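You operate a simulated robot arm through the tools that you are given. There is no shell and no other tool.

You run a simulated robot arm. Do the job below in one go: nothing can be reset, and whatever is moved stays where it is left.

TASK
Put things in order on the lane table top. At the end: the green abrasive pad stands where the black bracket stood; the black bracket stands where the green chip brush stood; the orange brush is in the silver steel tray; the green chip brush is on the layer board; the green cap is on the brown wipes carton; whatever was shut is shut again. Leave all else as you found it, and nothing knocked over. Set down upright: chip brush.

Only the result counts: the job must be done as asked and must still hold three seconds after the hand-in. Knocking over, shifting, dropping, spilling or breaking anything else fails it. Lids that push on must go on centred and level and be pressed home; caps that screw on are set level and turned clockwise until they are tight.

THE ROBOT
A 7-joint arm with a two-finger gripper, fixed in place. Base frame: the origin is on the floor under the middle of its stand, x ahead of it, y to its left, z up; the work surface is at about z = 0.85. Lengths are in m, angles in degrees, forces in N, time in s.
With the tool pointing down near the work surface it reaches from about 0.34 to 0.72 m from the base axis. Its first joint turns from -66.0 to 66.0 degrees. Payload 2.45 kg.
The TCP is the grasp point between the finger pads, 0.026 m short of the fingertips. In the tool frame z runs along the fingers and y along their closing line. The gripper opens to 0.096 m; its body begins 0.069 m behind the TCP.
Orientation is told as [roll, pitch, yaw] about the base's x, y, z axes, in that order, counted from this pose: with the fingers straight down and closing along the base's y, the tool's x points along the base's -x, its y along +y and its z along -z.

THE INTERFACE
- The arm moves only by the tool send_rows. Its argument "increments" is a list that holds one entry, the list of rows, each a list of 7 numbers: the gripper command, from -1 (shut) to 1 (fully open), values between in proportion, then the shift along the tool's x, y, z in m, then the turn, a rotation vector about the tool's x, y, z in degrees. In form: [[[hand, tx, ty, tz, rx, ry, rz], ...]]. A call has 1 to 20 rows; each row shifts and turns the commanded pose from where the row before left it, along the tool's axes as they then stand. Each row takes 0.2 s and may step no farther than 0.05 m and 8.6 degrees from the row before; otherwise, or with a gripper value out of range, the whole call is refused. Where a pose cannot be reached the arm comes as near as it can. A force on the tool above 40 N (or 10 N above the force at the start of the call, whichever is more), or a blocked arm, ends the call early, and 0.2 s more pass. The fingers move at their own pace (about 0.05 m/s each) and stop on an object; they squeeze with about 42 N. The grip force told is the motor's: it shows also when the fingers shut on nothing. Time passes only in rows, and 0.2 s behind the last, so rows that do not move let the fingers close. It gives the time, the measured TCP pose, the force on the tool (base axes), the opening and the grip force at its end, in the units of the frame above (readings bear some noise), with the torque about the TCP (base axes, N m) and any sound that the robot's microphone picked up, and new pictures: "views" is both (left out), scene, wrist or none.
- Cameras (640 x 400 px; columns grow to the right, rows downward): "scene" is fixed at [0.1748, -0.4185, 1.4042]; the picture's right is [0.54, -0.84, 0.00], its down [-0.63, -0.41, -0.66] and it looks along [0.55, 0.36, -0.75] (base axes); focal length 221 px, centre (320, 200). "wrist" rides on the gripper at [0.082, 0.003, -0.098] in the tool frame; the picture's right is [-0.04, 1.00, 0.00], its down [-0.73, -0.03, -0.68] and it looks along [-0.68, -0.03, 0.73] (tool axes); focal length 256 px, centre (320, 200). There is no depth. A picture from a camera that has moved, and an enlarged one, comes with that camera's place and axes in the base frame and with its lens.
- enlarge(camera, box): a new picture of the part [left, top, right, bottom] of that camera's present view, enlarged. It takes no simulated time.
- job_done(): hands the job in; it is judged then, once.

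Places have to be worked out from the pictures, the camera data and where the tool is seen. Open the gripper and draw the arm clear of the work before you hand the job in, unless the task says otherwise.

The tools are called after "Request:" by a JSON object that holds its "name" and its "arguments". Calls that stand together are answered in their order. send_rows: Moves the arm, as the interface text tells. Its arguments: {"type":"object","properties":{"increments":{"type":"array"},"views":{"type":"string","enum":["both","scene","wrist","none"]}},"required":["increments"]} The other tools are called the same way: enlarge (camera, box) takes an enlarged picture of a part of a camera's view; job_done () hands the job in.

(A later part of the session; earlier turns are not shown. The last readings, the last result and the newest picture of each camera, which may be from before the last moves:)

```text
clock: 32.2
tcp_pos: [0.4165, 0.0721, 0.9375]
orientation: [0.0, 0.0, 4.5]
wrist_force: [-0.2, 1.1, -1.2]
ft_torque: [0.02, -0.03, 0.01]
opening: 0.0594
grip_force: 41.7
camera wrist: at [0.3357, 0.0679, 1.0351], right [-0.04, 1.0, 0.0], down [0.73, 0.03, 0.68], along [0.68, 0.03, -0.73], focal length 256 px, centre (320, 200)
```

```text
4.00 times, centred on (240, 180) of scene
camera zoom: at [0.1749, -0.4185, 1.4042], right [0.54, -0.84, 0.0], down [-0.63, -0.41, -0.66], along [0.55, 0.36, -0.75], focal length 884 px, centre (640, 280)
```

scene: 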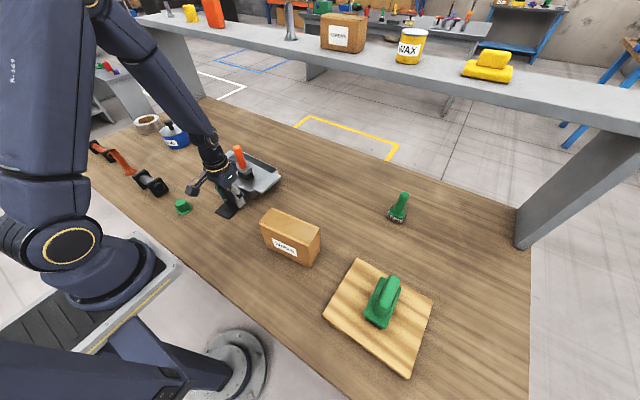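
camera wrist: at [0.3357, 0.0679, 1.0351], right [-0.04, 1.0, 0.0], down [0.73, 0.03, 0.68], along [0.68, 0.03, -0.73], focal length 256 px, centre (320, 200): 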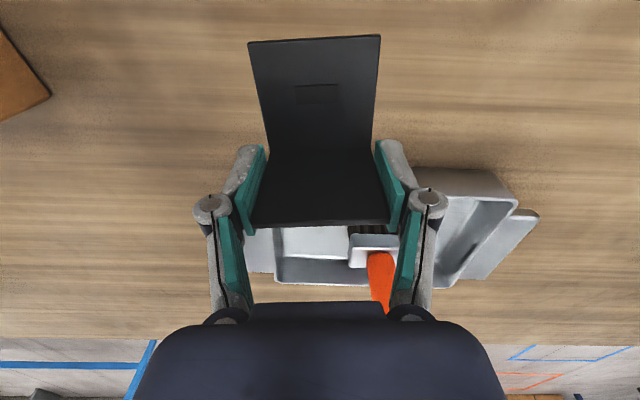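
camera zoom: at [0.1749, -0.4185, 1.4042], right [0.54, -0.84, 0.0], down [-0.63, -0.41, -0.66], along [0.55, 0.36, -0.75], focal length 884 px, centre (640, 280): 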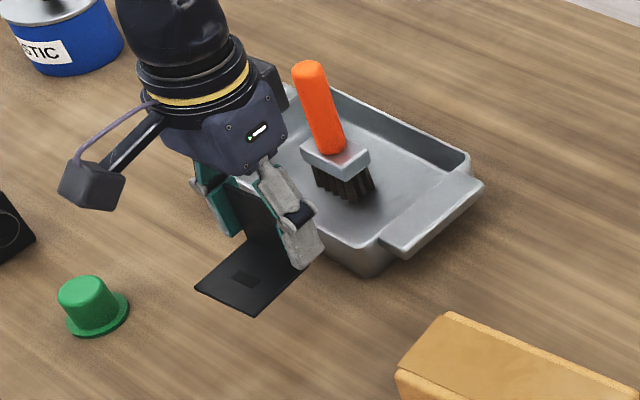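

The bracket hangs level, unchanged in the wrist view. I lift higher and carry it over to the chip brush's old spot.

Request:
{"name": "send_rows", "arguments": {"increments": [[[-1, 0, 0, -0.045, 0, 0, 0], [-1, 0, 0, -0.045, 0, 0, 0], [-1, -0.0319, -0.0283, 0, 0, 0, 0], [-1, -0.0319, -0.0283, 0, 0, 0, 0], [-1, -0.0319, -0.0283, 0, 0, 0, 0], [-1, -0.0319, -0.0283, 0, 0, 0, 0], [-1, -0.0319, -0.0283, 0, 0, 0, 0], [-1, -0.0319, -0.0283, 0, 0, 0, 0], [-1, -0.0319, -0.0283, 0, 0, 0, 0], [-1, 0, 0, 0, 0, 0, 0]]], "views": "both"}}

```text
clock: 34.4
tcp_pos: [0.6558, -0.1082, 1.0255]
orientation: [0.0, 0.2, 4.4]
wrist_force: [0.3, 0.6, -2.2]
ft_torque: [0.0, -0.04, 0.02]
opening: 0.0595
grip_force: 41.8
camera wrist: at [0.5744, -0.1117, 1.124], right [-0.04, 1.0, 0.0], down [0.73, 0.03, 0.68], along [0.68, 0.03, -0.74], focal length 256 px, centre (320, 200)
```

scene: 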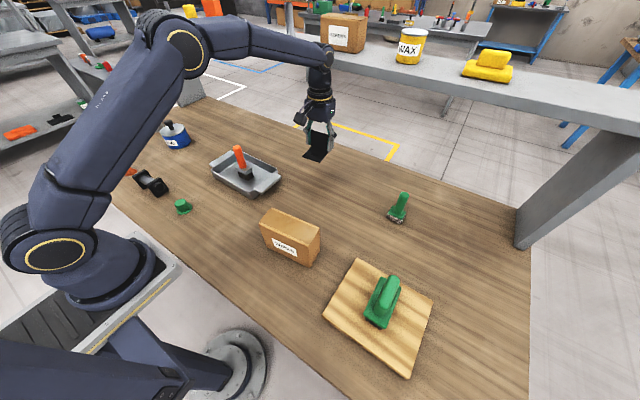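
wrist: 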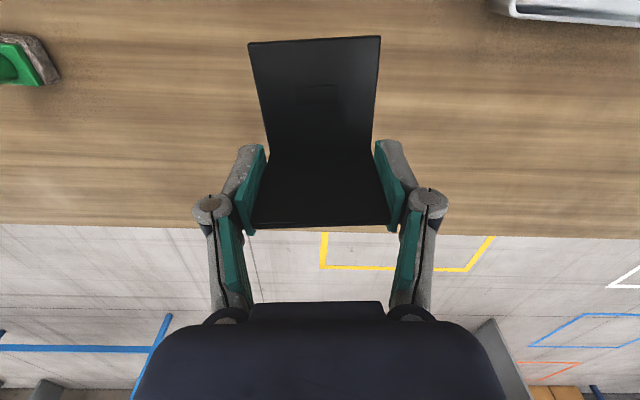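

Above the target at (0.656, -0.108). I descend to just above the table.

Request:
{"name": "send_rows", "arguments": {"increments": [[[-1, 0, 0, 0.04, 0, 0, 0], [-1, 0, 0, 0.04, 0, 0, 0], [-1, 0, 0, 0.035, 0, 0, 0], [-1, 0, 0, 0.015, 0, 0, 0], [-1, 0, 0, 0, 0, 0, 0]]], "views": "none"}}

```text
clock: 35.6
tcp_pos: [0.6548, -0.1075, 0.8968]
orientation: [0.0, -0.1, 4.6]
wrist_force: [-0.8, -0.4, -2.1]
ft_torque: [0.02, -0.06, 0.02]
opening: 0.0593
grip_force: 42.3
```

Request:
{"name": "send_rows", "arguments": {"increments": [[[-1, 0, 0, 0.005, 0, 0, 0], [-1, 0, 0, 0.002, 0, 0, 0], [-1, 0, 0, 0.001, 0, 0, 0], [-1, 0, 0, 0, 0, 0, 0]]], "views": "none"}}

```text
clock: 36.6
tcp_pos: [0.6548, -0.1083, 0.8887]
orientation: [0.0, 0.0, 4.4]
wrist_force: [0.2, 0.2, -1.2]
ft_torque: [0.03, -0.02, 0.03]
opening: 0.0593
grip_force: 41.8
```

No contact at z=0.889, as expected. I take smaller steps down to the pick-up height of about 0.8867.

Request:
{"name": "send_rows", "arguments": {"increments": [[[-1, 0, 0, 0.001, 0, 0, 0], [-1, 0, 0, 0.001, 0, 0, 0], [-1, 0, 0, 0, 0, 0, 0]]], "views": "none"}}

```text
clock: 37.4
tcp_pos: [0.6555, -0.1069, 0.8863]
orientation: [0.0, 0.1, 4.5]
wrist_force: [-0.8, 0.3, -1.3]
ft_torque: [-0.01, -0.01, 0.0]
opening: 0.0594
grip_force: 42.1
```

Request:
{"name": "send_rows", "arguments": {"increments": [[[-1, 0, 0, 0.001, 0, 0, 0], [-1, 0, 0, 0, 0, 0, 0]]], "views": "none"}}

```text
clock: 38.0
tcp_pos: [0.6545, -0.1074, 0.886]
orientation: [0.0, 0.1, 4.5]
wrist_force: [-1.9, 0.7, 5.9]
ft_torque: [0.12, 0.26, 0.0]
opening: 0.0592
grip_force: 41.9
```

Contact (about 6 N). I open the fingers and lift straight up.

Request:
{"name": "send_rows", "arguments": {"increments": [[[0.6, 0, 0, 0, 0, 0, 0], [0.8, 0, 0, 0, 0, 0, 0], [1, 0, 0, 0, 0, 0, 0], [1, 0, 0, 0, 0, 0, 0], [1, 0, 0, -0.03, 0, 0, 0], [1, 0, 0, -0.045, 0, 0, 0], [1, 0, 0, -0.045, 0, 0, 0], [1, 0, 0, -0.04, 0, 0, 0], [1, 0.03, 0, 0, 0, 0, 0], [1, 0, 0, 0, 0, 0, 0]]], "views": "both"}}

Request:
{"name": "enlarge", "arguments": {"camera": "scene", "box": [280, 130, 440, 240]}}

```text
clock: 40.2
tcp_pos: [0.6241, -0.111, 1.0468]
orientation: [0.0, 0.0, 4.5]
wrist_force: [-0.5, -0.7, 0.2]
ft_torque: [0.03, 0.0, 0.02]
opening: 0.0962
grip_force: 0.0
camera wrist: at [0.5438, -0.1148, 1.1446], right [-0.04, 1.0, 0.0], down [0.73, 0.03, 0.68], along [0.68, 0.03, -0.73], focal length 256 px, centre (320, 200)
```

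scene: 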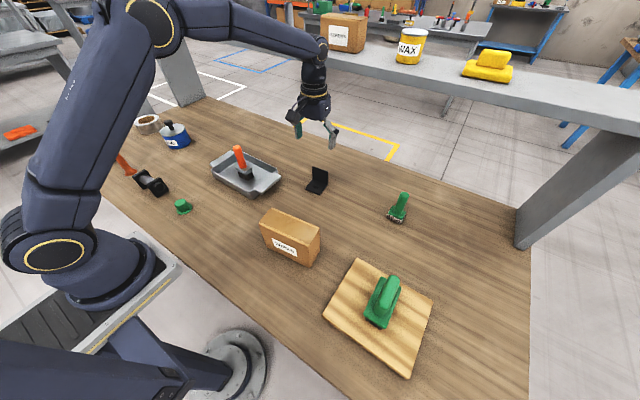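
wrist: 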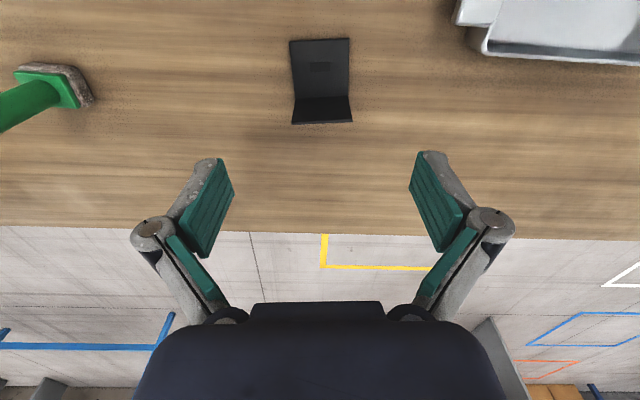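

```text
3.64 times, centred on (360, 185) of scene
camera zoom: at [0.1748, -0.4185, 1.4042], right [0.54, -0.84, 0.0], down [-0.63, -0.41, -0.66], along [0.55, 0.36, -0.75], focal length 804 px, centre (174, 254)
```

zoom: 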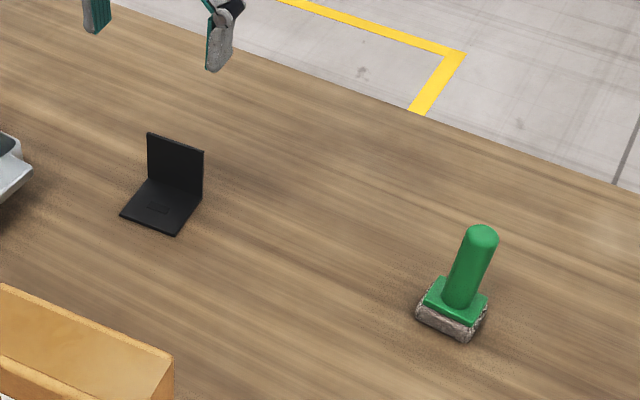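

The bracket now stands at about (0.629, -0.11), matching the chip brush's old spot. The pad's handle is at roughly (0.650, -0.391), r≈0.76, beyond vertical reach, so I'll need a small outward tilt; I first move near it with the tool turned to its azimuth (-31°) to look.

Request:
{"name": "send_rows", "arguments": {"increments": [[[1, 0.0104, -0.039, -0.005, 0, 0, 0], [1, 0.0104, -0.039, -0.005, 0, 0, 0], [1, 0.0104, -0.039, -0.005, 0, 0, 0], [1, 0.0104, -0.039, -0.005, 0, 0, 0], [1, 0.0104, -0.039, -0.005, 0, 0, 0], [1, 0.0104, -0.039, -0.005, 0, 0, 0], [1, 0, 0, 0, 0, 0, 7.1], [1, 0, 0, 0, 0, 0, 7.1], [1, 0, 0, 0, 0, 0, 7.1], [1, 0, 0, 0, 0, 0, 7.1], [1, 0, 0, 0, 0, 0, 7.1], [1, 0, 0, 0, 0, 0, 0]]], "views": "both"}}

Request:
{"name": "enlarge", "arguments": {"camera": "wrist", "box": [240, 60, 400, 220]}}

Request:
{"name": "enlarge", "arguments": {"camera": "scene", "box": [370, 180, 430, 230]}}

```text
clock: 42.8
tcp_pos: [0.5813, -0.3502, 1.0753]
orientation: [0.0, -0.1, -31.1]
wrist_force: [0.2, -0.3, -0.9]
ft_torque: [0.02, 0.0, -0.01]
opening: 0.0961
grip_force: 0.1
camera wrist: at [0.5137, -0.3046, 1.1742], right [0.55, 0.83, 0.0], down [0.61, -0.4, 0.68], along [0.57, -0.37, -0.73], focal length 256 px, centre (320, 200)
```

scene: 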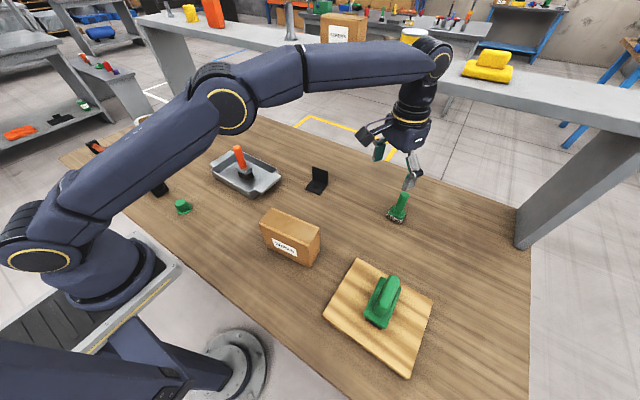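
wrist: 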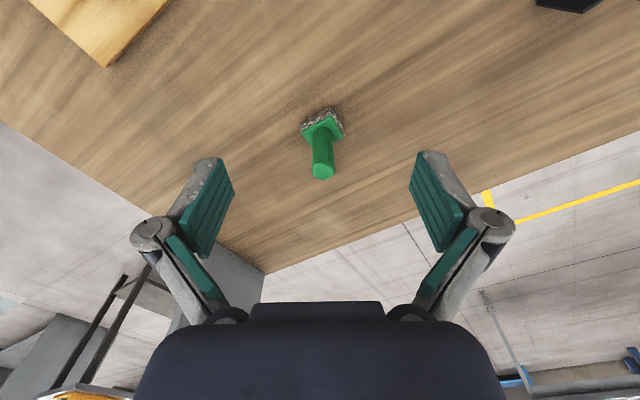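

```text
2.50 times, centred on (320, 140) of wrist
camera zoom: at [0.5137, -0.3046, 1.1742], right [0.55, 0.83, 0.0], down [0.61, -0.4, 0.68], along [0.57, -0.37, -0.73], focal length 640 px, centre (320, 350)
```

zoom: 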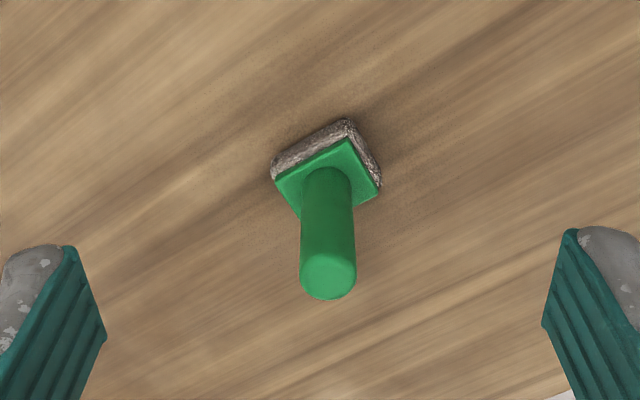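

```text
8.00 times, centred on (400, 205) of scene
camera zoom: at [0.1748, -0.4185, 1.4042], right [0.54, -0.84, 0.0], down [-0.63, -0.41, -0.66], along [0.55, 0.36, -0.75], focal length 1768 px, centre (-320, 160)
```

zoom: 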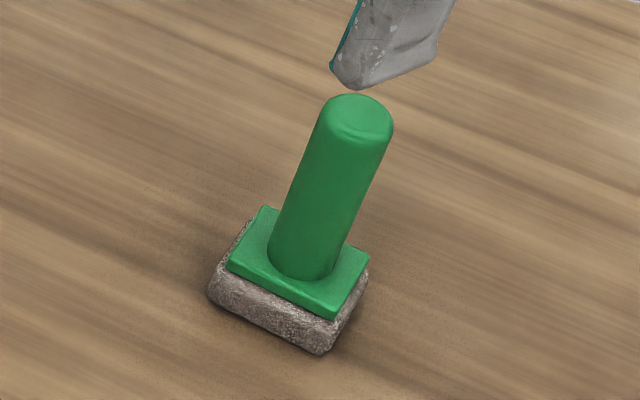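

The handle sits about 81 mm ahead of the TCP along the radial direction, at (0.650, -0.393), vertical. I tilt the tool 10° outward and move out above it to test the reach.

Request:
{"name": "send_rows", "arguments": {"increments": [[[1, 0, 0, 0, 0, -5, 0], [1, 0, 0, 0, 0, -5, 0], [1, -0.036, -0.0005, 0.0292, 0, 0, 0], [1, -0.036, -0.0005, 0.0292, 0, 0, 0], [1, 0, 0, 0, 0, 0, 0]]], "views": "both"}}

Request:
{"name": "enlarge", "arguments": {"camera": "wrist", "box": [160, 60, 480, 260]}}

```text
clock: 44.0
tcp_pos: [0.6384, -0.3774, 1.03]
orientation: [-0.1, -10.0, -31.0]
wrist_force: [-0.2, 0.2, -0.2]
ft_torque: [0.02, 0.0, 0.03]
opening: 0.0958
grip_force: 0.1
out of reach, approached as far as the arm can: row 4
camera wrist: at [0.5579, -0.3247, 1.1127], right [0.55, 0.84, 0.01], down [0.5, -0.34, 0.8], along [0.67, -0.43, -0.61], focal length 256 px, centre (320, 200)
```

scene: 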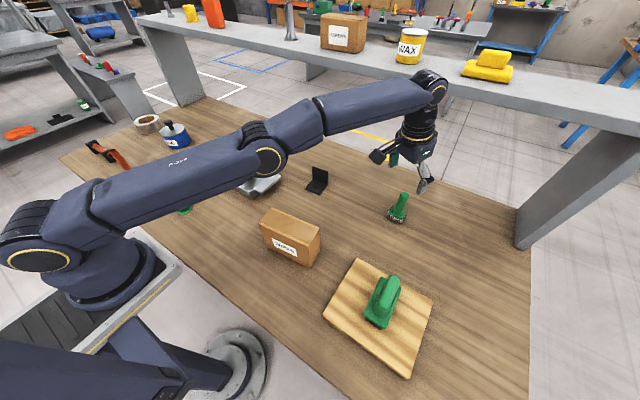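
wrist: 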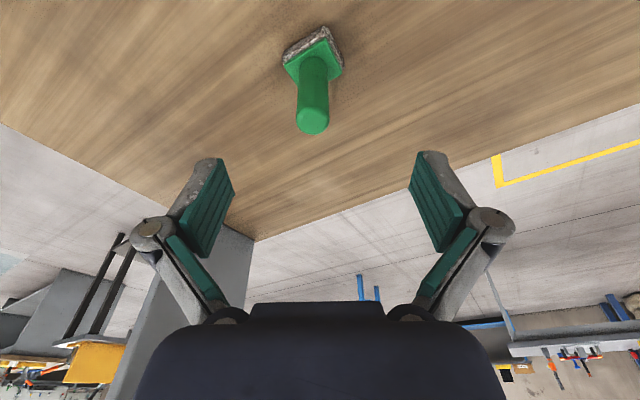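

```text
2.00 times, centred on (320, 160) of wrist
camera zoom: at [0.5579, -0.3247, 1.1127], right [0.55, 0.84, 0.01], down [0.5, -0.34, 0.8], along [0.67, -0.43, -0.61], focal length 512 px, centre (320, 280)
```

zoom: 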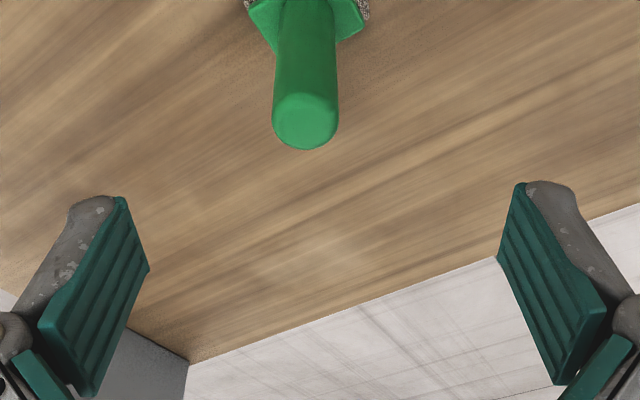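

At 10° tilt the reach stops at r≈0.742, about 18 mm short. I add 10° more tilt (20° total) and see where the arm settles.

Request:
{"name": "send_rows", "arguments": {"increments": [[[1, 0, 0, 0, 0, -5, 0], [1, 0, 0, 0, 0, -5, 0], [1, 0, 0, 0, 0, 0, 0], [1, 0, 0, 0, 0, 0, 0]]], "views": "both"}}

Request:
{"name": "enlarge", "arguments": {"camera": "wrist", "box": [160, 60, 480, 260]}}

```text
clock: 45.0
tcp_pos: [0.6386, -0.3759, 1.0304]
orientation: [0.0, -20.1, -31.0]
wrist_force: [-0.1, -0.2, 0.0]
ft_torque: [0.04, 0.01, 0.02]
opening: 0.0961
grip_force: 0.1
camera wrist: at [0.5464, -0.3179, 1.0945], right [0.55, 0.84, 0.01], down [0.38, -0.26, 0.89], along [0.75, -0.48, -0.46], focal length 256 px, centre (320, 200)
```

scene: 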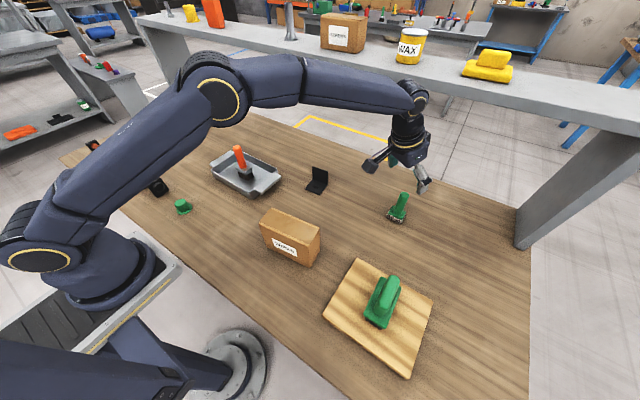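
wrist: 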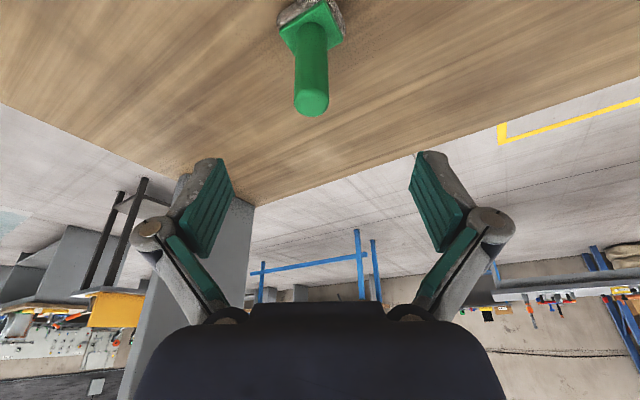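

```text
2.00 times, centred on (320, 160) of wrist
camera zoom: at [0.5464, -0.3179, 1.0945], right [0.55, 0.84, 0.01], down [0.38, -0.26, 0.89], along [0.75, -0.48, -0.46], focal length 512 px, centre (320, 280)
```

zoom: 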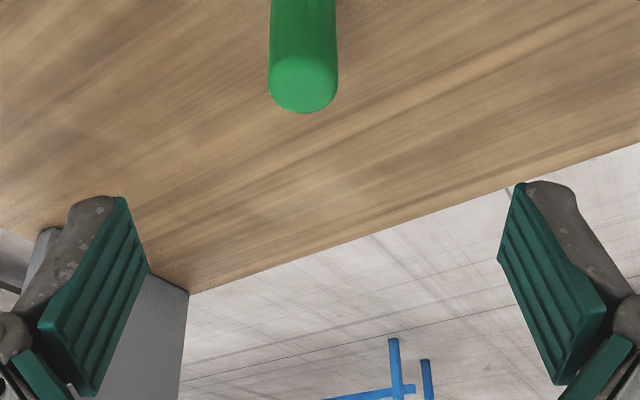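

The command tracks the reached pose. The handle is about 18 mm further out and 7.5 mm to the side, so I make that shift at 20° tilt.

Request:
{"name": "send_rows", "arguments": {"increments": [[[1, -0.0175, -0.0075, 0.0064, 0, 0, 0], [1, 0, 0, 0, 0, 0, 0]]], "views": "wrist"}}

Request:
{"name": "enlarge", "arguments": {"camera": "wrist", "box": [160, 60, 480, 260]}}

```text
clock: 45.6
tcp_pos: [0.6496, -0.3915, 1.0303]
orientation: [0.0, -20.0, -30.9]
wrist_force: [-0.5, 0.4, 0.4]
ft_torque: [-0.02, -0.03, 0.0]
opening: 0.0959
grip_force: 0.0
camera wrist: at [0.5581, -0.3335, 1.0946], right [0.55, 0.84, 0.01], down [0.38, -0.26, 0.89], along [0.75, -0.48, -0.46], focal length 256 px, centre (320, 200)
```

wrist: 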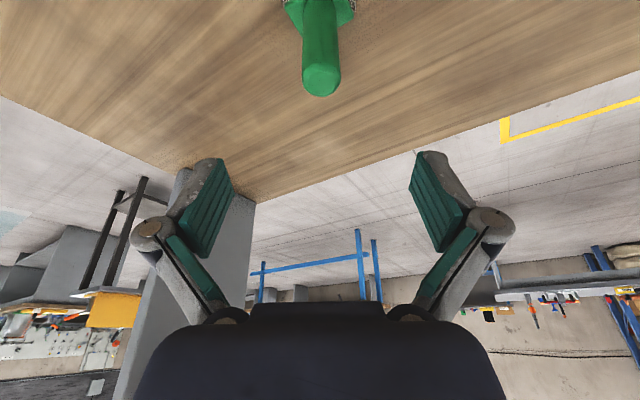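

```text
2.00 times, centred on (320, 160) of wrist
camera zoom: at [0.5581, -0.3335, 1.0946], right [0.55, 0.84, 0.01], down [0.38, -0.26, 0.89], along [0.75, -0.48, -0.46], focal length 512 px, centre (320, 280)
```

zoom: 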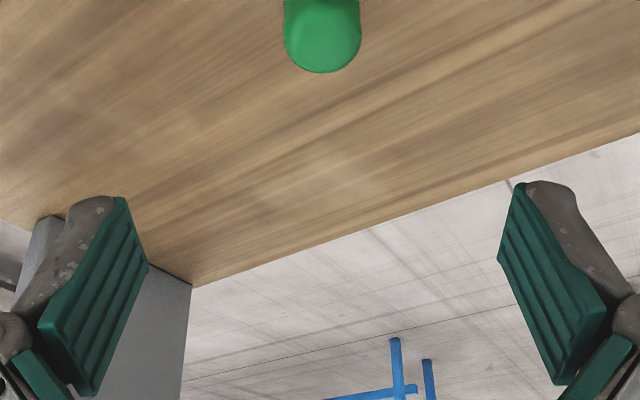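

The arm reaches the handle's position at 20° tilt, aligned in the wrist view. I descend vertically 60 mm first and check reach.

Request:
{"name": "send_rows", "arguments": {"increments": [[[1, 0.01026, 0, 0.0282, 0, 0, 0], [1, 0.01026, 0, 0.0282, 0, 0, 0], [1, 0, 0, 0, 0, 0, 0]]], "views": "both"}}

Request:
{"name": "enlarge", "arguments": {"camera": "wrist", "box": [160, 60, 480, 260]}}

Request:
{"name": "enlarge", "arguments": {"camera": "scene", "box": [350, 130, 450, 230]}}

```text
clock: 46.4
tcp_pos: [0.649, -0.3915, 0.9688]
orientation: [0.0, -20.1, -31.1]
wrist_force: [0.0, -0.5, 0.2]
ft_torque: [-0.02, 0.01, -0.01]
opening: 0.0958
grip_force: 0.1
camera wrist: at [0.5578, -0.3333, 1.0332], right [0.55, 0.84, 0.01], down [0.38, -0.26, 0.89], along [0.75, -0.48, -0.46], focal length 256 px, centre (320, 200)
```

scene: 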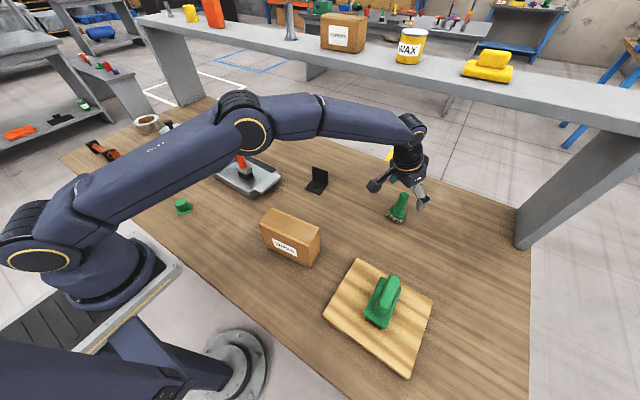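
wrist: 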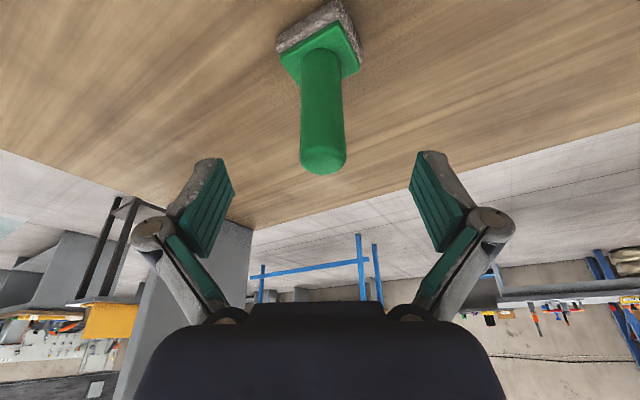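

```text
2.00 times, centred on (320, 160) of wrist
camera zoom: at [0.5578, -0.3333, 1.0332], right [0.55, 0.84, 0.01], down [0.38, -0.26, 0.89], along [0.75, -0.48, -0.46], focal length 512 px, centre (320, 280)
```

zoom: 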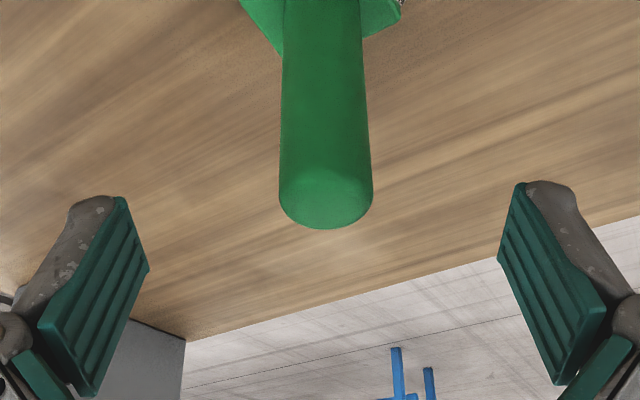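

```text
4.00 times, centred on (400, 180) of scene
camera zoom: at [0.1748, -0.4185, 1.4042], right [0.54, -0.84, 0.0], down [-0.63, -0.41, -0.66], along [0.55, 0.36, -0.75], focal length 884 px, centre (0, 280)
```

zoom: 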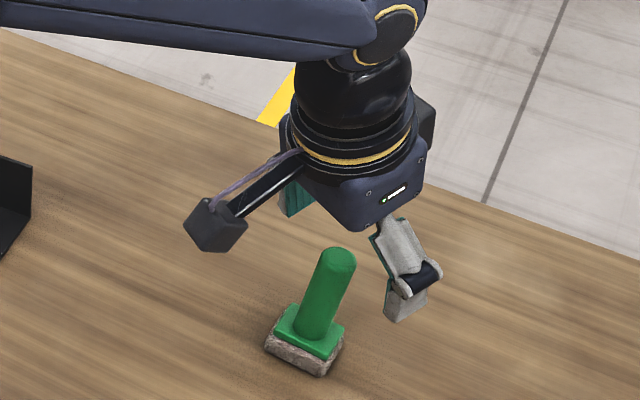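

The handle is within about 1.5 mm of the finger mid-plane. I nudge that, descend to z≈0.925 and look before closing.

Request:
{"name": "send_rows", "arguments": {"increments": [[[1, 0.0075, 0.0013, 0.0206, 0, 0, 0], [1, 0.0075, 0, 0.0206, 0, 0, 0], [1, 0, 0, 0, 0, 0, 0]]], "views": "wrist"}}

Request:
{"name": "enlarge", "arguments": {"camera": "scene", "box": [350, 130, 450, 230]}}

```text
clock: 47.2
tcp_pos: [0.6507, -0.3915, 0.9265]
orientation: [-0.1, -20.0, -31.1]
wrist_force: [-0.3, -0.6, -0.1]
ft_torque: [0.0, -0.02, 0.02]
opening: 0.096
grip_force: 0.1
camera wrist: at [0.5591, -0.3325, 0.9898], right [0.55, 0.84, 0.01], down [0.38, -0.26, 0.89], along [0.75, -0.48, -0.46], focal length 256 px, centre (320, 200)
```

wrist: 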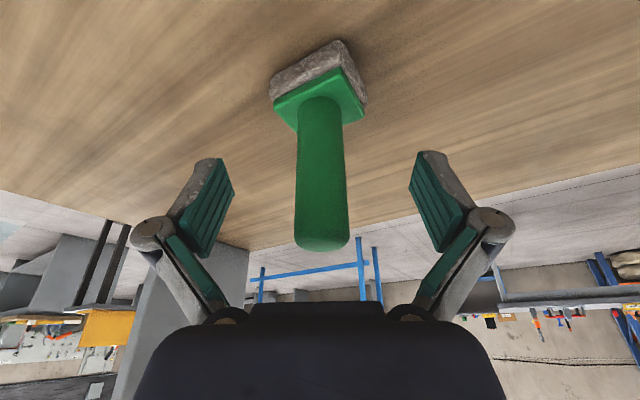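

```text
4.00 times, centred on (400, 180) of scene
camera zoom: at [0.1748, -0.4185, 1.4042], right [0.54, -0.84, 0.0], down [-0.63, -0.41, -0.66], along [0.55, 0.36, -0.75], focal length 884 px, centre (0, 280)
```

zoom: 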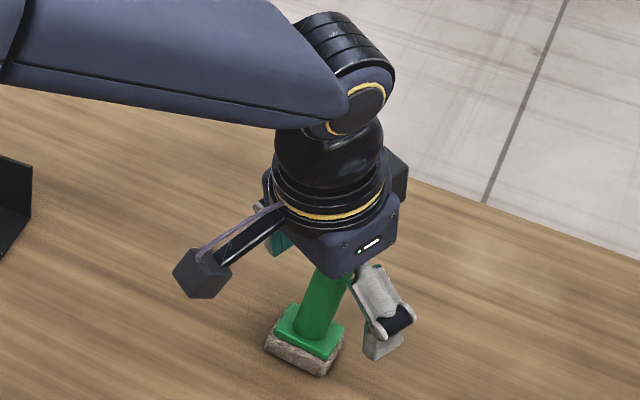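

The handle is centred between the pads. I close the gripper.

Request:
{"name": "send_rows", "arguments": {"increments": [[[-1, 0, 0, 0, 0, 0, 0], [-1, 0, 0, 0, 0, 0, 0], [-1, 0, 0, 0, 0, 0, 0], [-1, 0, 0, 0, 0, 0, 0], [-1, 0, 0, 0, 0, 0, 0], [-1, 0, 0, 0, 0, 0, 0]]], "views": "wrist"}}

```text
clock: 48.6
tcp_pos: [0.6502, -0.3911, 0.9259]
orientation: [0.0, -20.0, -31.0]
wrist_force: [0.3, 0.5, 0.5]
ft_torque: [0.0, -0.01, 0.02]
opening: 0.0223
grip_force: 42.2
camera wrist: at [0.5591, -0.3325, 0.9901], right [0.55, 0.84, 0.01], down [0.38, -0.26, 0.89], along [0.75, -0.48, -0.46], focal length 256 px, centre (320, 200)
```

wrist: 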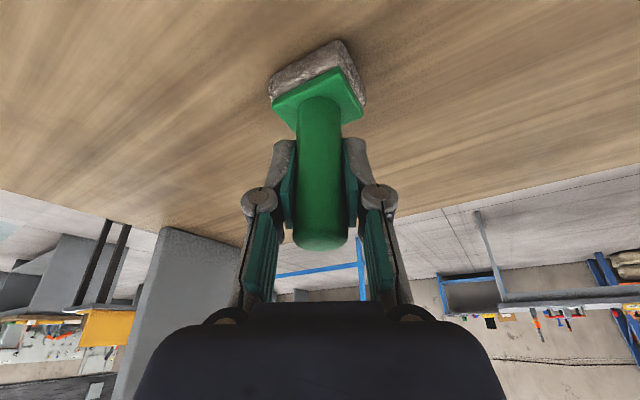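

The handle is gripped (22 mm). I lift 50 mm and draw it inward about 130 mm to a free spot near (0.539, -0.324), where I'll set it down and regrasp with a vertical tool.

Request:
{"name": "send_rows", "arguments": {"increments": [[[-1, -0.0068, 0, -0.0188, 0, 0, 0], [-1, -0.0103, 0, -0.0282, 0, 0, 0], [-1, 0.0407, 0, -0.0148, 0, 0, 0], [-1, 0.0407, 0, -0.0148, 0, 0, 0], [-1, 0.0408, 0, -0.0149, 0, 0, 0], [-1, 0, 0, 0, 0, 0, 0]]], "views": "both"}}

Request:
{"name": "enlarge", "arguments": {"camera": "scene", "box": [310, 140, 430, 250]}}

```text
clock: 50.0
tcp_pos: [0.5387, -0.3244, 0.9765]
orientation: [0.0, -19.9, -31.1]
wrist_force: [-0.2, 0.0, -0.9]
ft_torque: [0.01, 0.03, 0.01]
opening: 0.0226
grip_force: 42.0
camera wrist: at [0.4464, -0.2663, 1.0409], right [0.55, 0.84, 0.01], down [0.38, -0.26, 0.89], along [0.75, -0.48, -0.46], focal length 256 px, centre (320, 200)
```

scene: 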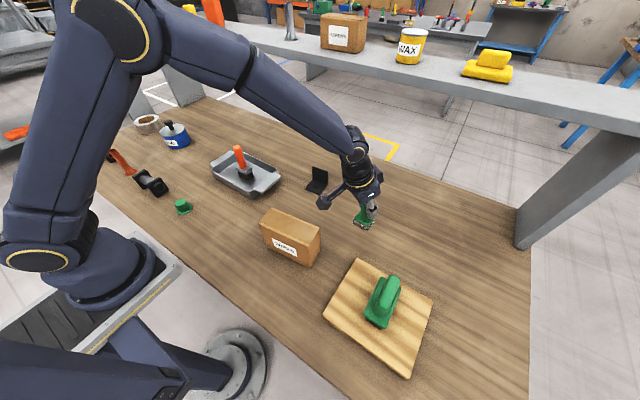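
wrist: 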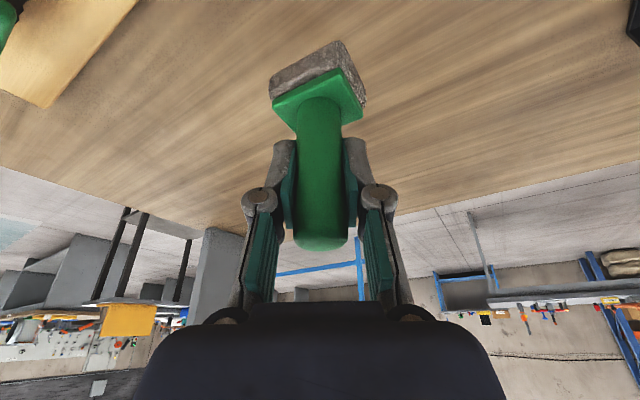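

```text
3.64 times, centred on (370, 195) of scene
camera zoom: at [0.1748, -0.4185, 1.4042], right [0.54, -0.84, 0.0], down [-0.63, -0.41, -0.66], along [0.55, 0.36, -0.75], focal length 804 px, centre (138, 218)
```

zoom: 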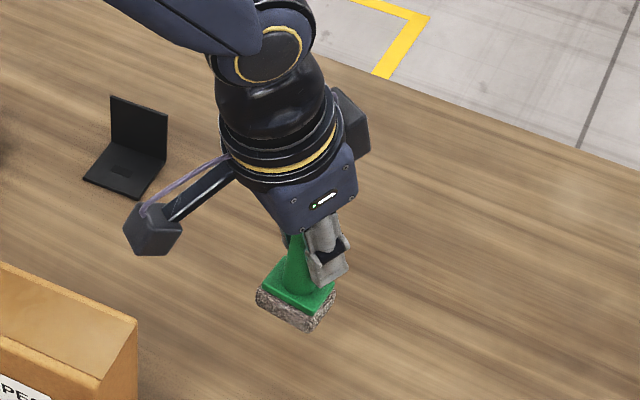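

The pad hangs unchanged. I lower it vertically toward the table at this free spot.

Request:
{"name": "send_rows", "arguments": {"increments": [[[-1, 0.0086, 0, 0.0235, 0, 0, 0], [-1, 0.0068, 0, 0.0188, 0, 0, 0], [-1, 0.0007, 0, 0.0019, 0, 0, 0], [-1, 0, 0, 0, 0, 0, 0]]], "views": "none"}}

```text
clock: 51.0
tcp_pos: [0.539, -0.3242, 0.9285]
orientation: [0.1, -20.1, -30.9]
wrist_force: [-0.3, 1.0, -1.5]
ft_torque: [-0.02, -0.01, 0.01]
opening: 0.0225
grip_force: 42.3
```

Request:
{"name": "send_rows", "arguments": {"increments": [[[-1, 0.0005, 0, 0.0014, 0, 0, 0], [-1, 0.0003, 0, 0.0009, 0, 0, 0], [-1, 0, 0, 0, 0, 0, 0]]], "views": "none"}}

```text
clock: 51.8
tcp_pos: [0.5392, -0.3249, 0.9264]
orientation: [-0.1, -20.0, -31.1]
wrist_force: [-0.2, 0.6, -1.2]
ft_torque: [-0.02, -0.03, 0.02]
opening: 0.0224
grip_force: 42.6
```

Request:
{"name": "send_rows", "arguments": {"increments": [[[-1, 0.0003, 0, 0.0009, 0, 0, 0], [-1, 0, 0, 0, 0, 0, 0]]], "views": "none"}}

```text
clock: 52.4
tcp_pos: [0.5396, -0.325, 0.9267]
orientation: [0.0, -20.0, -30.9]
wrist_force: [0.4, -0.7, -0.8]
ft_torque: [0.05, 0.02, 0.02]
opening: 0.0224
grip_force: 41.9
```

Readings are still free of contact; one more millimetre down.

Request:
{"name": "send_rows", "arguments": {"increments": [[[-1, 0.0003, 0, 0.0009, 0, 0, 0], [-1, 0, 0, 0, 0, 0, 0]]], "views": "none"}}

```text
clock: 53.0
tcp_pos: [0.54, -0.3253, 0.9249]
orientation: [0.0, -20.2, -31.0]
wrist_force: [-2.7, 2.8, 8.6]
ft_torque: [0.18, 0.28, 0.05]
opening: 0.0225
grip_force: 42.3
```

Contact felt (9 N). I open fully and lift vertically away, then look.

Request:
{"name": "send_rows", "arguments": {"increments": [[[0, 0, 0, 0, 0, 0, 0], [0.5, 0, 0, 0, 0, 0, 0], [1, 0, 0, 0, 0, 0, 0], [1, 0, 0, 0, 0, 0, 0], [1, 0, 0, 0, 0, 0, 0], [1, -0.0086, 0, -0.0235, 0, 0, 0], [1, -0.0154, 0, -0.0423, 0, 0, 0], [1, -0.0154, 0, -0.0423, 0, 0, 0], [1, 0, 0, 0, 0, 0, 0]]], "views": "both"}}

Request:
{"name": "enlarge", "arguments": {"camera": "scene", "box": [310, 140, 430, 250]}}

```text
clock: 55.0
tcp_pos: [0.5403, -0.3255, 1.0397]
orientation: [0.0, -20.0, -31.0]
wrist_force: [0.1, 0.5, -0.5]
ft_torque: [-0.05, -0.01, -0.03]
opening: 0.096
grip_force: 0.2
camera wrist: at [0.4484, -0.2661, 1.1041], right [0.55, 0.84, 0.01], down [0.38, -0.26, 0.89], along [0.75, -0.48, -0.46], focal length 256 px, centre (320, 200)
```

scene: 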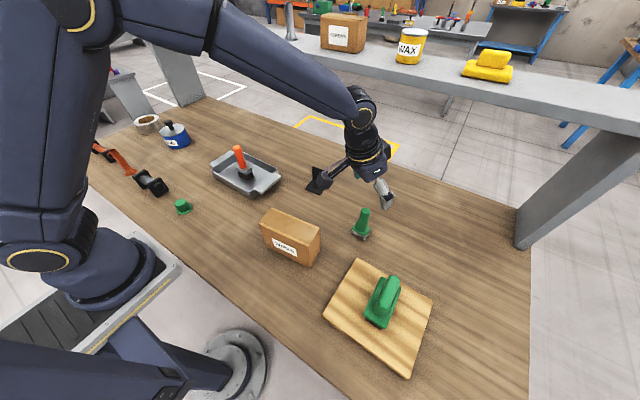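
wrist: 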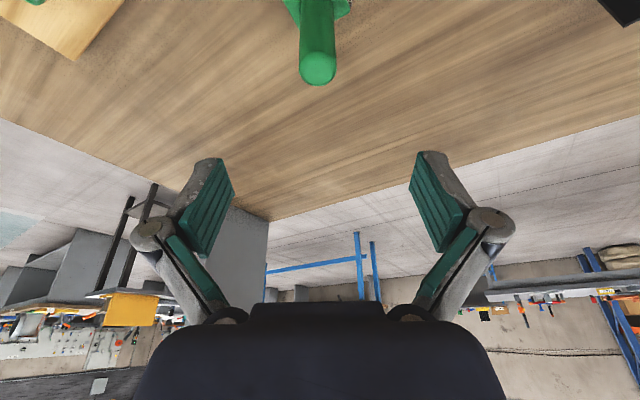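

```text
3.64 times, centred on (370, 195) of scene
camera zoom: at [0.1748, -0.4185, 1.4042], right [0.54, -0.84, 0.0], down [-0.63, -0.41, -0.66], along [0.55, 0.36, -0.75], focal length 804 px, centre (138, 218)
```

zoom: 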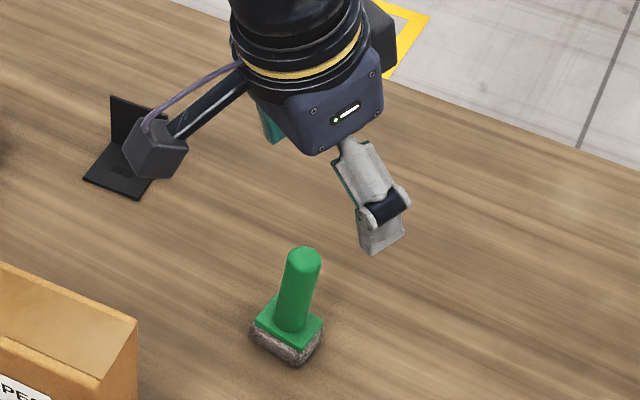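

The pad stands upright at about (0.540, -0.325). I bring the tool back to vertical above it and check the view.

Request:
{"name": "send_rows", "arguments": {"increments": [[[1, 0, 0, 0, 0, 5, 0], [1, 0, 0, 0, 0, 5, 0], [1, 0, 0, 0, 0, 5, 0], [1, 0, 0, 0, 0, 5, 0], [1, 0, 0, 0.03, 0, 0, 0], [1, 0, 0, 0, 0, 0, 0]]], "views": "wrist"}}

Request:
{"name": "enlarge", "arguments": {"camera": "wrist", "box": [160, 40, 480, 240]}}

```text
clock: 56.4
tcp_pos: [0.5393, -0.3255, 1.0099]
orientation: [0.0, 0.0, -31.0]
wrist_force: [0.7, -0.7, -0.2]
ft_torque: [-0.02, -0.02, 0.02]
opening: 0.0962
grip_force: 0.1
camera wrist: at [0.4728, -0.2803, 1.1077], right [0.55, 0.84, 0.0], down [0.61, -0.4, 0.68], along [0.57, -0.37, -0.73], focal length 256 px, centre (320, 200)
```

wrist: 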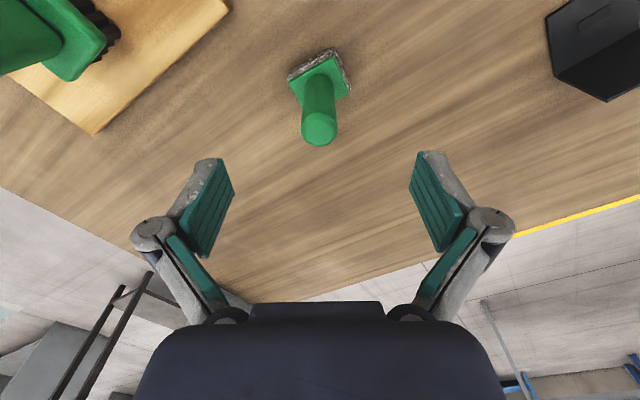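

```text
2.00 times, centred on (320, 140) of wrist
camera zoom: at [0.4728, -0.2803, 1.1077], right [0.55, 0.84, 0.0], down [0.61, -0.4, 0.68], along [0.57, -0.37, -0.73], focal length 512 px, centre (320, 320)
```

zoom: 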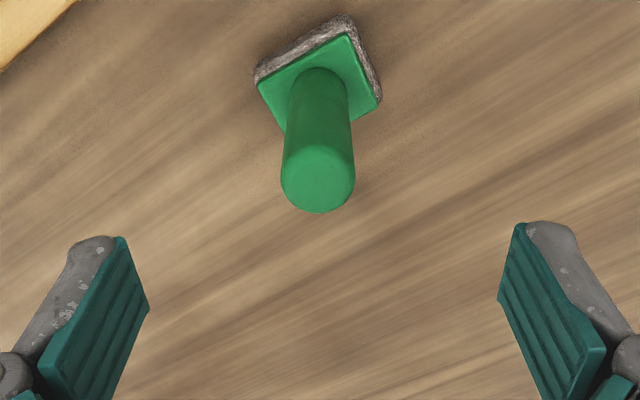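

The handle is directly under the TCP (within 1–2 mm). I descend to z≈0.92 and close.

Request:
{"name": "send_rows", "arguments": {"increments": [[[1, 0, -0.001, 0.03, 0, 0, 0], [1, 0, 0, 0.03, 0, 0, 0], [1, 0, 0, 0.03, 0, 0, 0], [1, 0, 0, 0, 0, 0, 0], [-1, 0, 0, 0, 0, 0, 0], [-1, 0, 0, 0, 0, 0, 0], [-1, 0, 0, 0, 0, 0, 0], [-1, 0, 0, 0, 0, 0, 0], [-1, 0, 0, 0, 0, 0, 0], [-1, 0, 0, 0, 0, 0, 0]]], "views": "wrist"}}

```text
clock: 58.6
tcp_pos: [0.5394, -0.3234, 0.9199]
orientation: [0.0, 0.0, -31.0]
wrist_force: [0.7, 0.0, 0.0]
ft_torque: [-0.03, 0.02, 0.02]
opening: 0.0226
grip_force: 42.6
camera wrist: at [0.4716, -0.281, 1.0177], right [0.55, 0.84, 0.0], down [0.61, -0.4, 0.68], along [0.57, -0.37, -0.73], focal length 256 px, centre (320, 200)
```

wrist: 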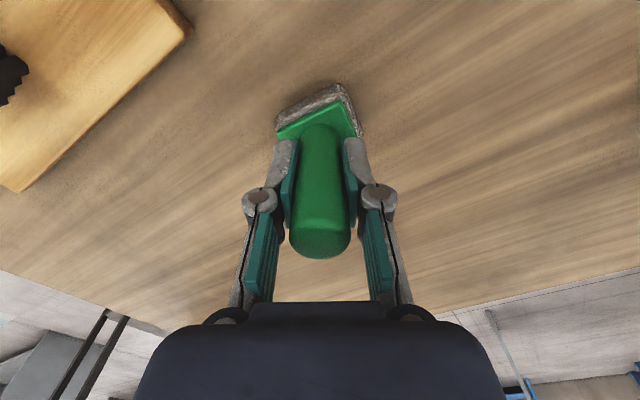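

Gripped again with a vertical tool. I lift 0.14 m and carry it to the bracket's old place at (0.391, 0.069).

Request:
{"name": "send_rows", "arguments": {"increments": [[[-1, 0, 0, -0.045, 0, 0, 0], [-1, 0, 0, -0.045, 0, 0, 0], [-1, 0, 0, -0.05, 0, 0, 0], [-1, 0.0329, 0.0261, 0, 0, 0, 0], [-1, 0.0329, 0.0261, 0, 0, 0, 0], [-1, 0.0329, 0.0261, 0, 0, 0, 0], [-1, 0.0329, 0.0261, 0, 0, 0, 0], [-1, 0.0329, 0.0261, 0, 0, 0, 0], [-1, 0.0329, 0.0261, 0, 0, 0, 0], [-1, 0.0329, 0.0261, 0, 0, 0, 0], [-1, 0.0329, 0.0261, 0, 0, 0, 0], [-1, 0.0329, 0.0261, 0, 0, 0, 0], [-1, 0.0329, 0.0261, 0, 0, 0, 0], [-1, 0, 0, 0, 0, 0, 0]]], "views": "both"}}

```text
clock: 61.6
tcp_pos: [0.3901, 0.0683, 1.06]
orientation: [0.1, 0.1, -31.0]
wrist_force: [-0.5, 0.9, -1.1]
ft_torque: [-0.03, -0.04, -0.01]
opening: 0.0221
grip_force: 41.9
camera wrist: at [0.3234, 0.1122, 1.1576], right [0.55, 0.84, 0.0], down [0.61, -0.4, 0.68], along [0.57, -0.37, -0.73], focal length 256 px, centre (320, 200)
```

scene: 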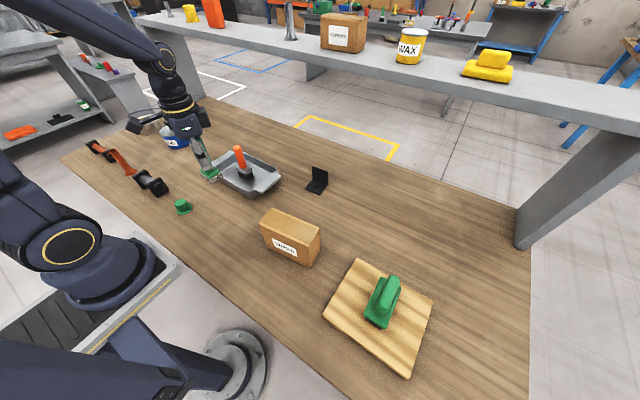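
wrist: 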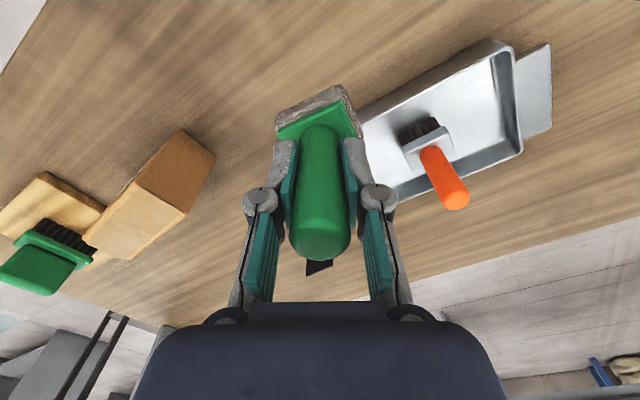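

I'm above the bracket's old place. I lower the pad to just above the table.

Request:
{"name": "send_rows", "arguments": {"increments": [[[-1, 0, 0, 0.045, 0, 0, 0], [-1, 0, 0, 0.045, 0, 0, 0], [-1, 0, 0, 0.035, 0, 0, 0], [-1, 0, 0, 0.01, 0, 0, 0], [-1, 0, 0, 0, 0, 0, 0]]], "views": "both"}}

Request:
{"name": "enlarge", "arguments": {"camera": "scene", "box": [170, 120, 290, 230]}}

```text
clock: 62.8
tcp_pos: [0.3922, 0.0684, 0.9261]
orientation: [0.0, 0.1, -31.0]
wrist_force: [0.0, -0.3, -1.6]
ft_torque: [-0.04, 0.01, 0.0]
opening: 0.0223
grip_force: 41.9
camera wrist: at [0.3241, 0.1119, 1.0231], right [0.55, 0.84, 0.0], down [0.61, -0.4, 0.68], along [0.57, -0.37, -0.73], focal length 256 px, centre (320, 200)
```

scene: 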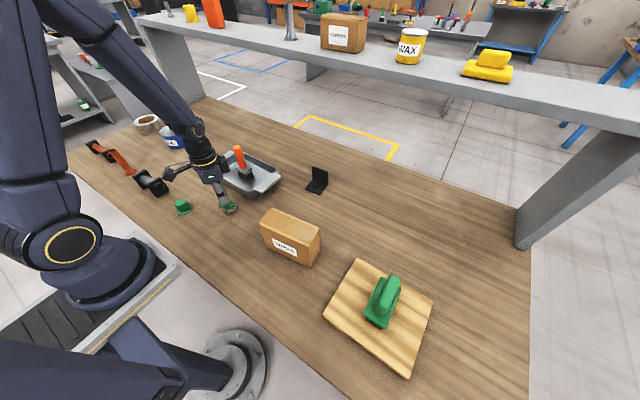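
wrist: 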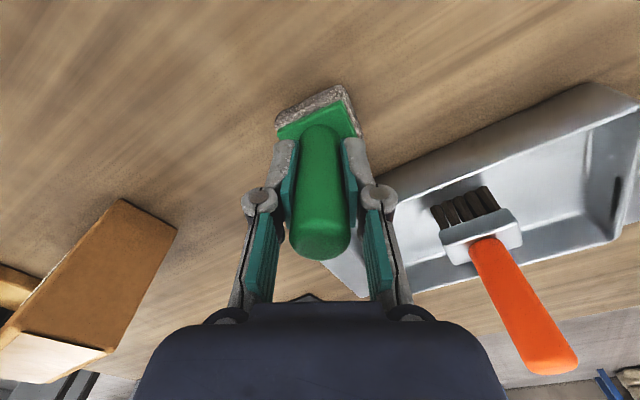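

```text
3.64 times, centred on (230, 175) of scene
camera zoom: at [0.1749, -0.4185, 1.4042], right [0.54, -0.84, 0.0], down [-0.63, -0.41, -0.66], along [0.55, 0.36, -0.75], focal length 804 px, centre (647, 291)
```

zoom: 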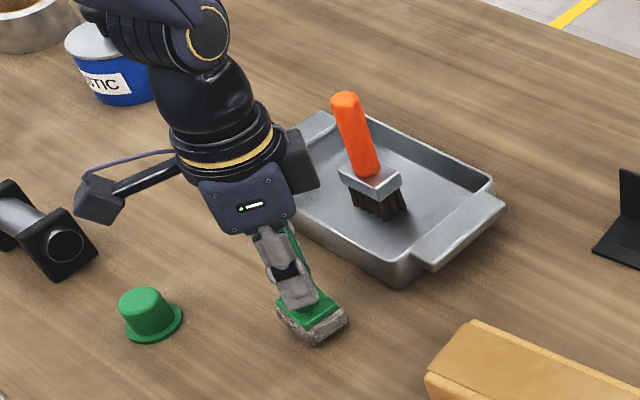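

Clear of the tray and the orange brush. I step down to contact.

Request:
{"name": "send_rows", "arguments": {"increments": [[[-1, 0, 0, 0.003, 0, 0, 0], [-1, 0, 0, 0.0015, 0, 0, 0], [-1, 0, 0, 0, 0, 0, 0]]], "views": "none"}}

```text
clock: 63.6
tcp_pos: [0.3922, 0.0673, 0.92]
orientation: [0.0, 0.0, -31.0]
wrist_force: [0.2, 0.8, -1.0]
ft_torque: [0.02, -0.02, 0.01]
opening: 0.0221
grip_force: 42.1
```

Request:
{"name": "send_rows", "arguments": {"increments": [[[-1, 0, 0, 0.001, 0, 0, 0], [-1, 0, 0, 0, 0, 0, 0]]], "views": "none"}}

```text
clock: 64.2
tcp_pos: [0.3908, 0.0683, 0.9195]
orientation: [0.0, 0.1, -31.0]
wrist_force: [0.7, -0.5, -1.1]
ft_torque: [0.01, -0.02, 0.0]
opening: 0.0221
grip_force: 42.0
```

Request:
{"name": "send_rows", "arguments": {"increments": [[[-1, 0, 0, 0.001, 0, 0, 0], [-1, 0, 0, 0, 0, 0, 0]]], "views": "none"}}

```text
clock: 64.9
tcp_pos: [0.3917, 0.0688, 0.9188]
orientation: [0.0, 0.1, -31.1]
wrist_force: [-3.3, -1.3, 10.0]
ft_torque: [0.04, 0.13, 0.02]
opening: 0.0223
grip_force: 41.8
stopped in row 2: the force on the tool passed its limit at 41 N (the readings are from after the stop); the commanded pose is now the measured one
```

The pad is firmly on the table. I open the fingers and lift straight up.

Request:
{"name": "send_rows", "arguments": {"increments": [[[0, 0, 0, 0, 0, 0, 0], [0.3, 0, 0, 0, 0, 0, 0], [0.5, 0, 0, 0, 0, 0, 0], [0.5, 0, 0, 0, 0, 0, 0], [0.5, 0, 0, -0.03, 0, 0, 0], [0.5, 0, 0, -0.045, 0, 0, 0], [0.5, 0, 0, -0.045, 0, 0, 0], [0.5, 0, 0, 0, 0, 0, 0]]], "views": "both"}}

Request:
{"name": "enlarge", "arguments": {"camera": "scene", "box": [170, 130, 290, 240]}}

```text
clock: 66.7
tcp_pos: [0.3912, 0.0684, 1.0394]
orientation: [0.0, 0.0, -31.0]
wrist_force: [0.3, 0.3, -0.5]
ft_torque: [-0.01, 0.03, -0.03]
opening: 0.0721
grip_force: 0.1
camera wrist: at [0.3236, 0.1126, 1.1378], right [0.55, 0.84, 0.0], down [0.61, -0.4, 0.68], along [0.57, -0.37, -0.73], focal length 256 px, centre (320, 200)
```

scene: 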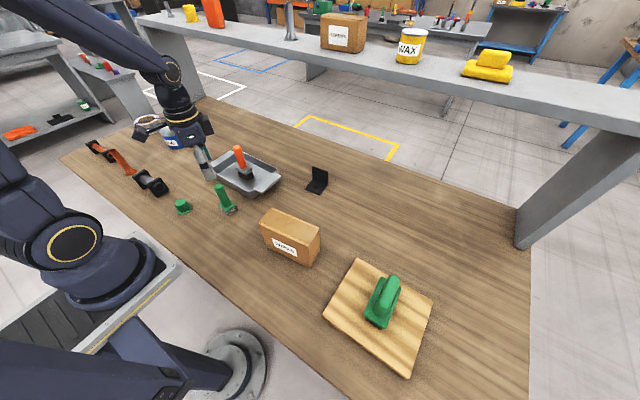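
wrist: 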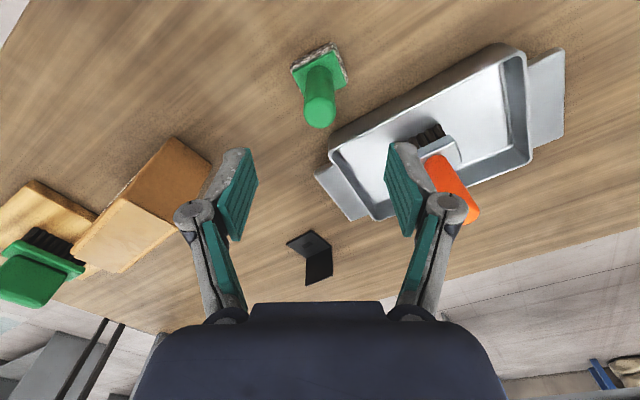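

```text
3.64 times, centred on (230, 185) of scene
camera zoom: at [0.1748, -0.4185, 1.4042], right [0.54, -0.84, 0.0], down [-0.63, -0.41, -0.66], along [0.55, 0.36, -0.75], focal length 804 px, centre (647, 254)
```

zoom: 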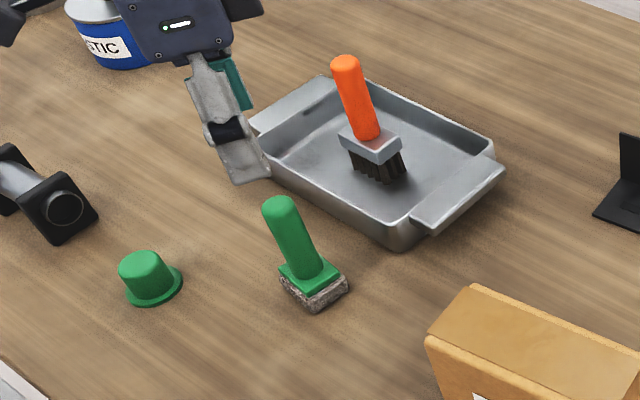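

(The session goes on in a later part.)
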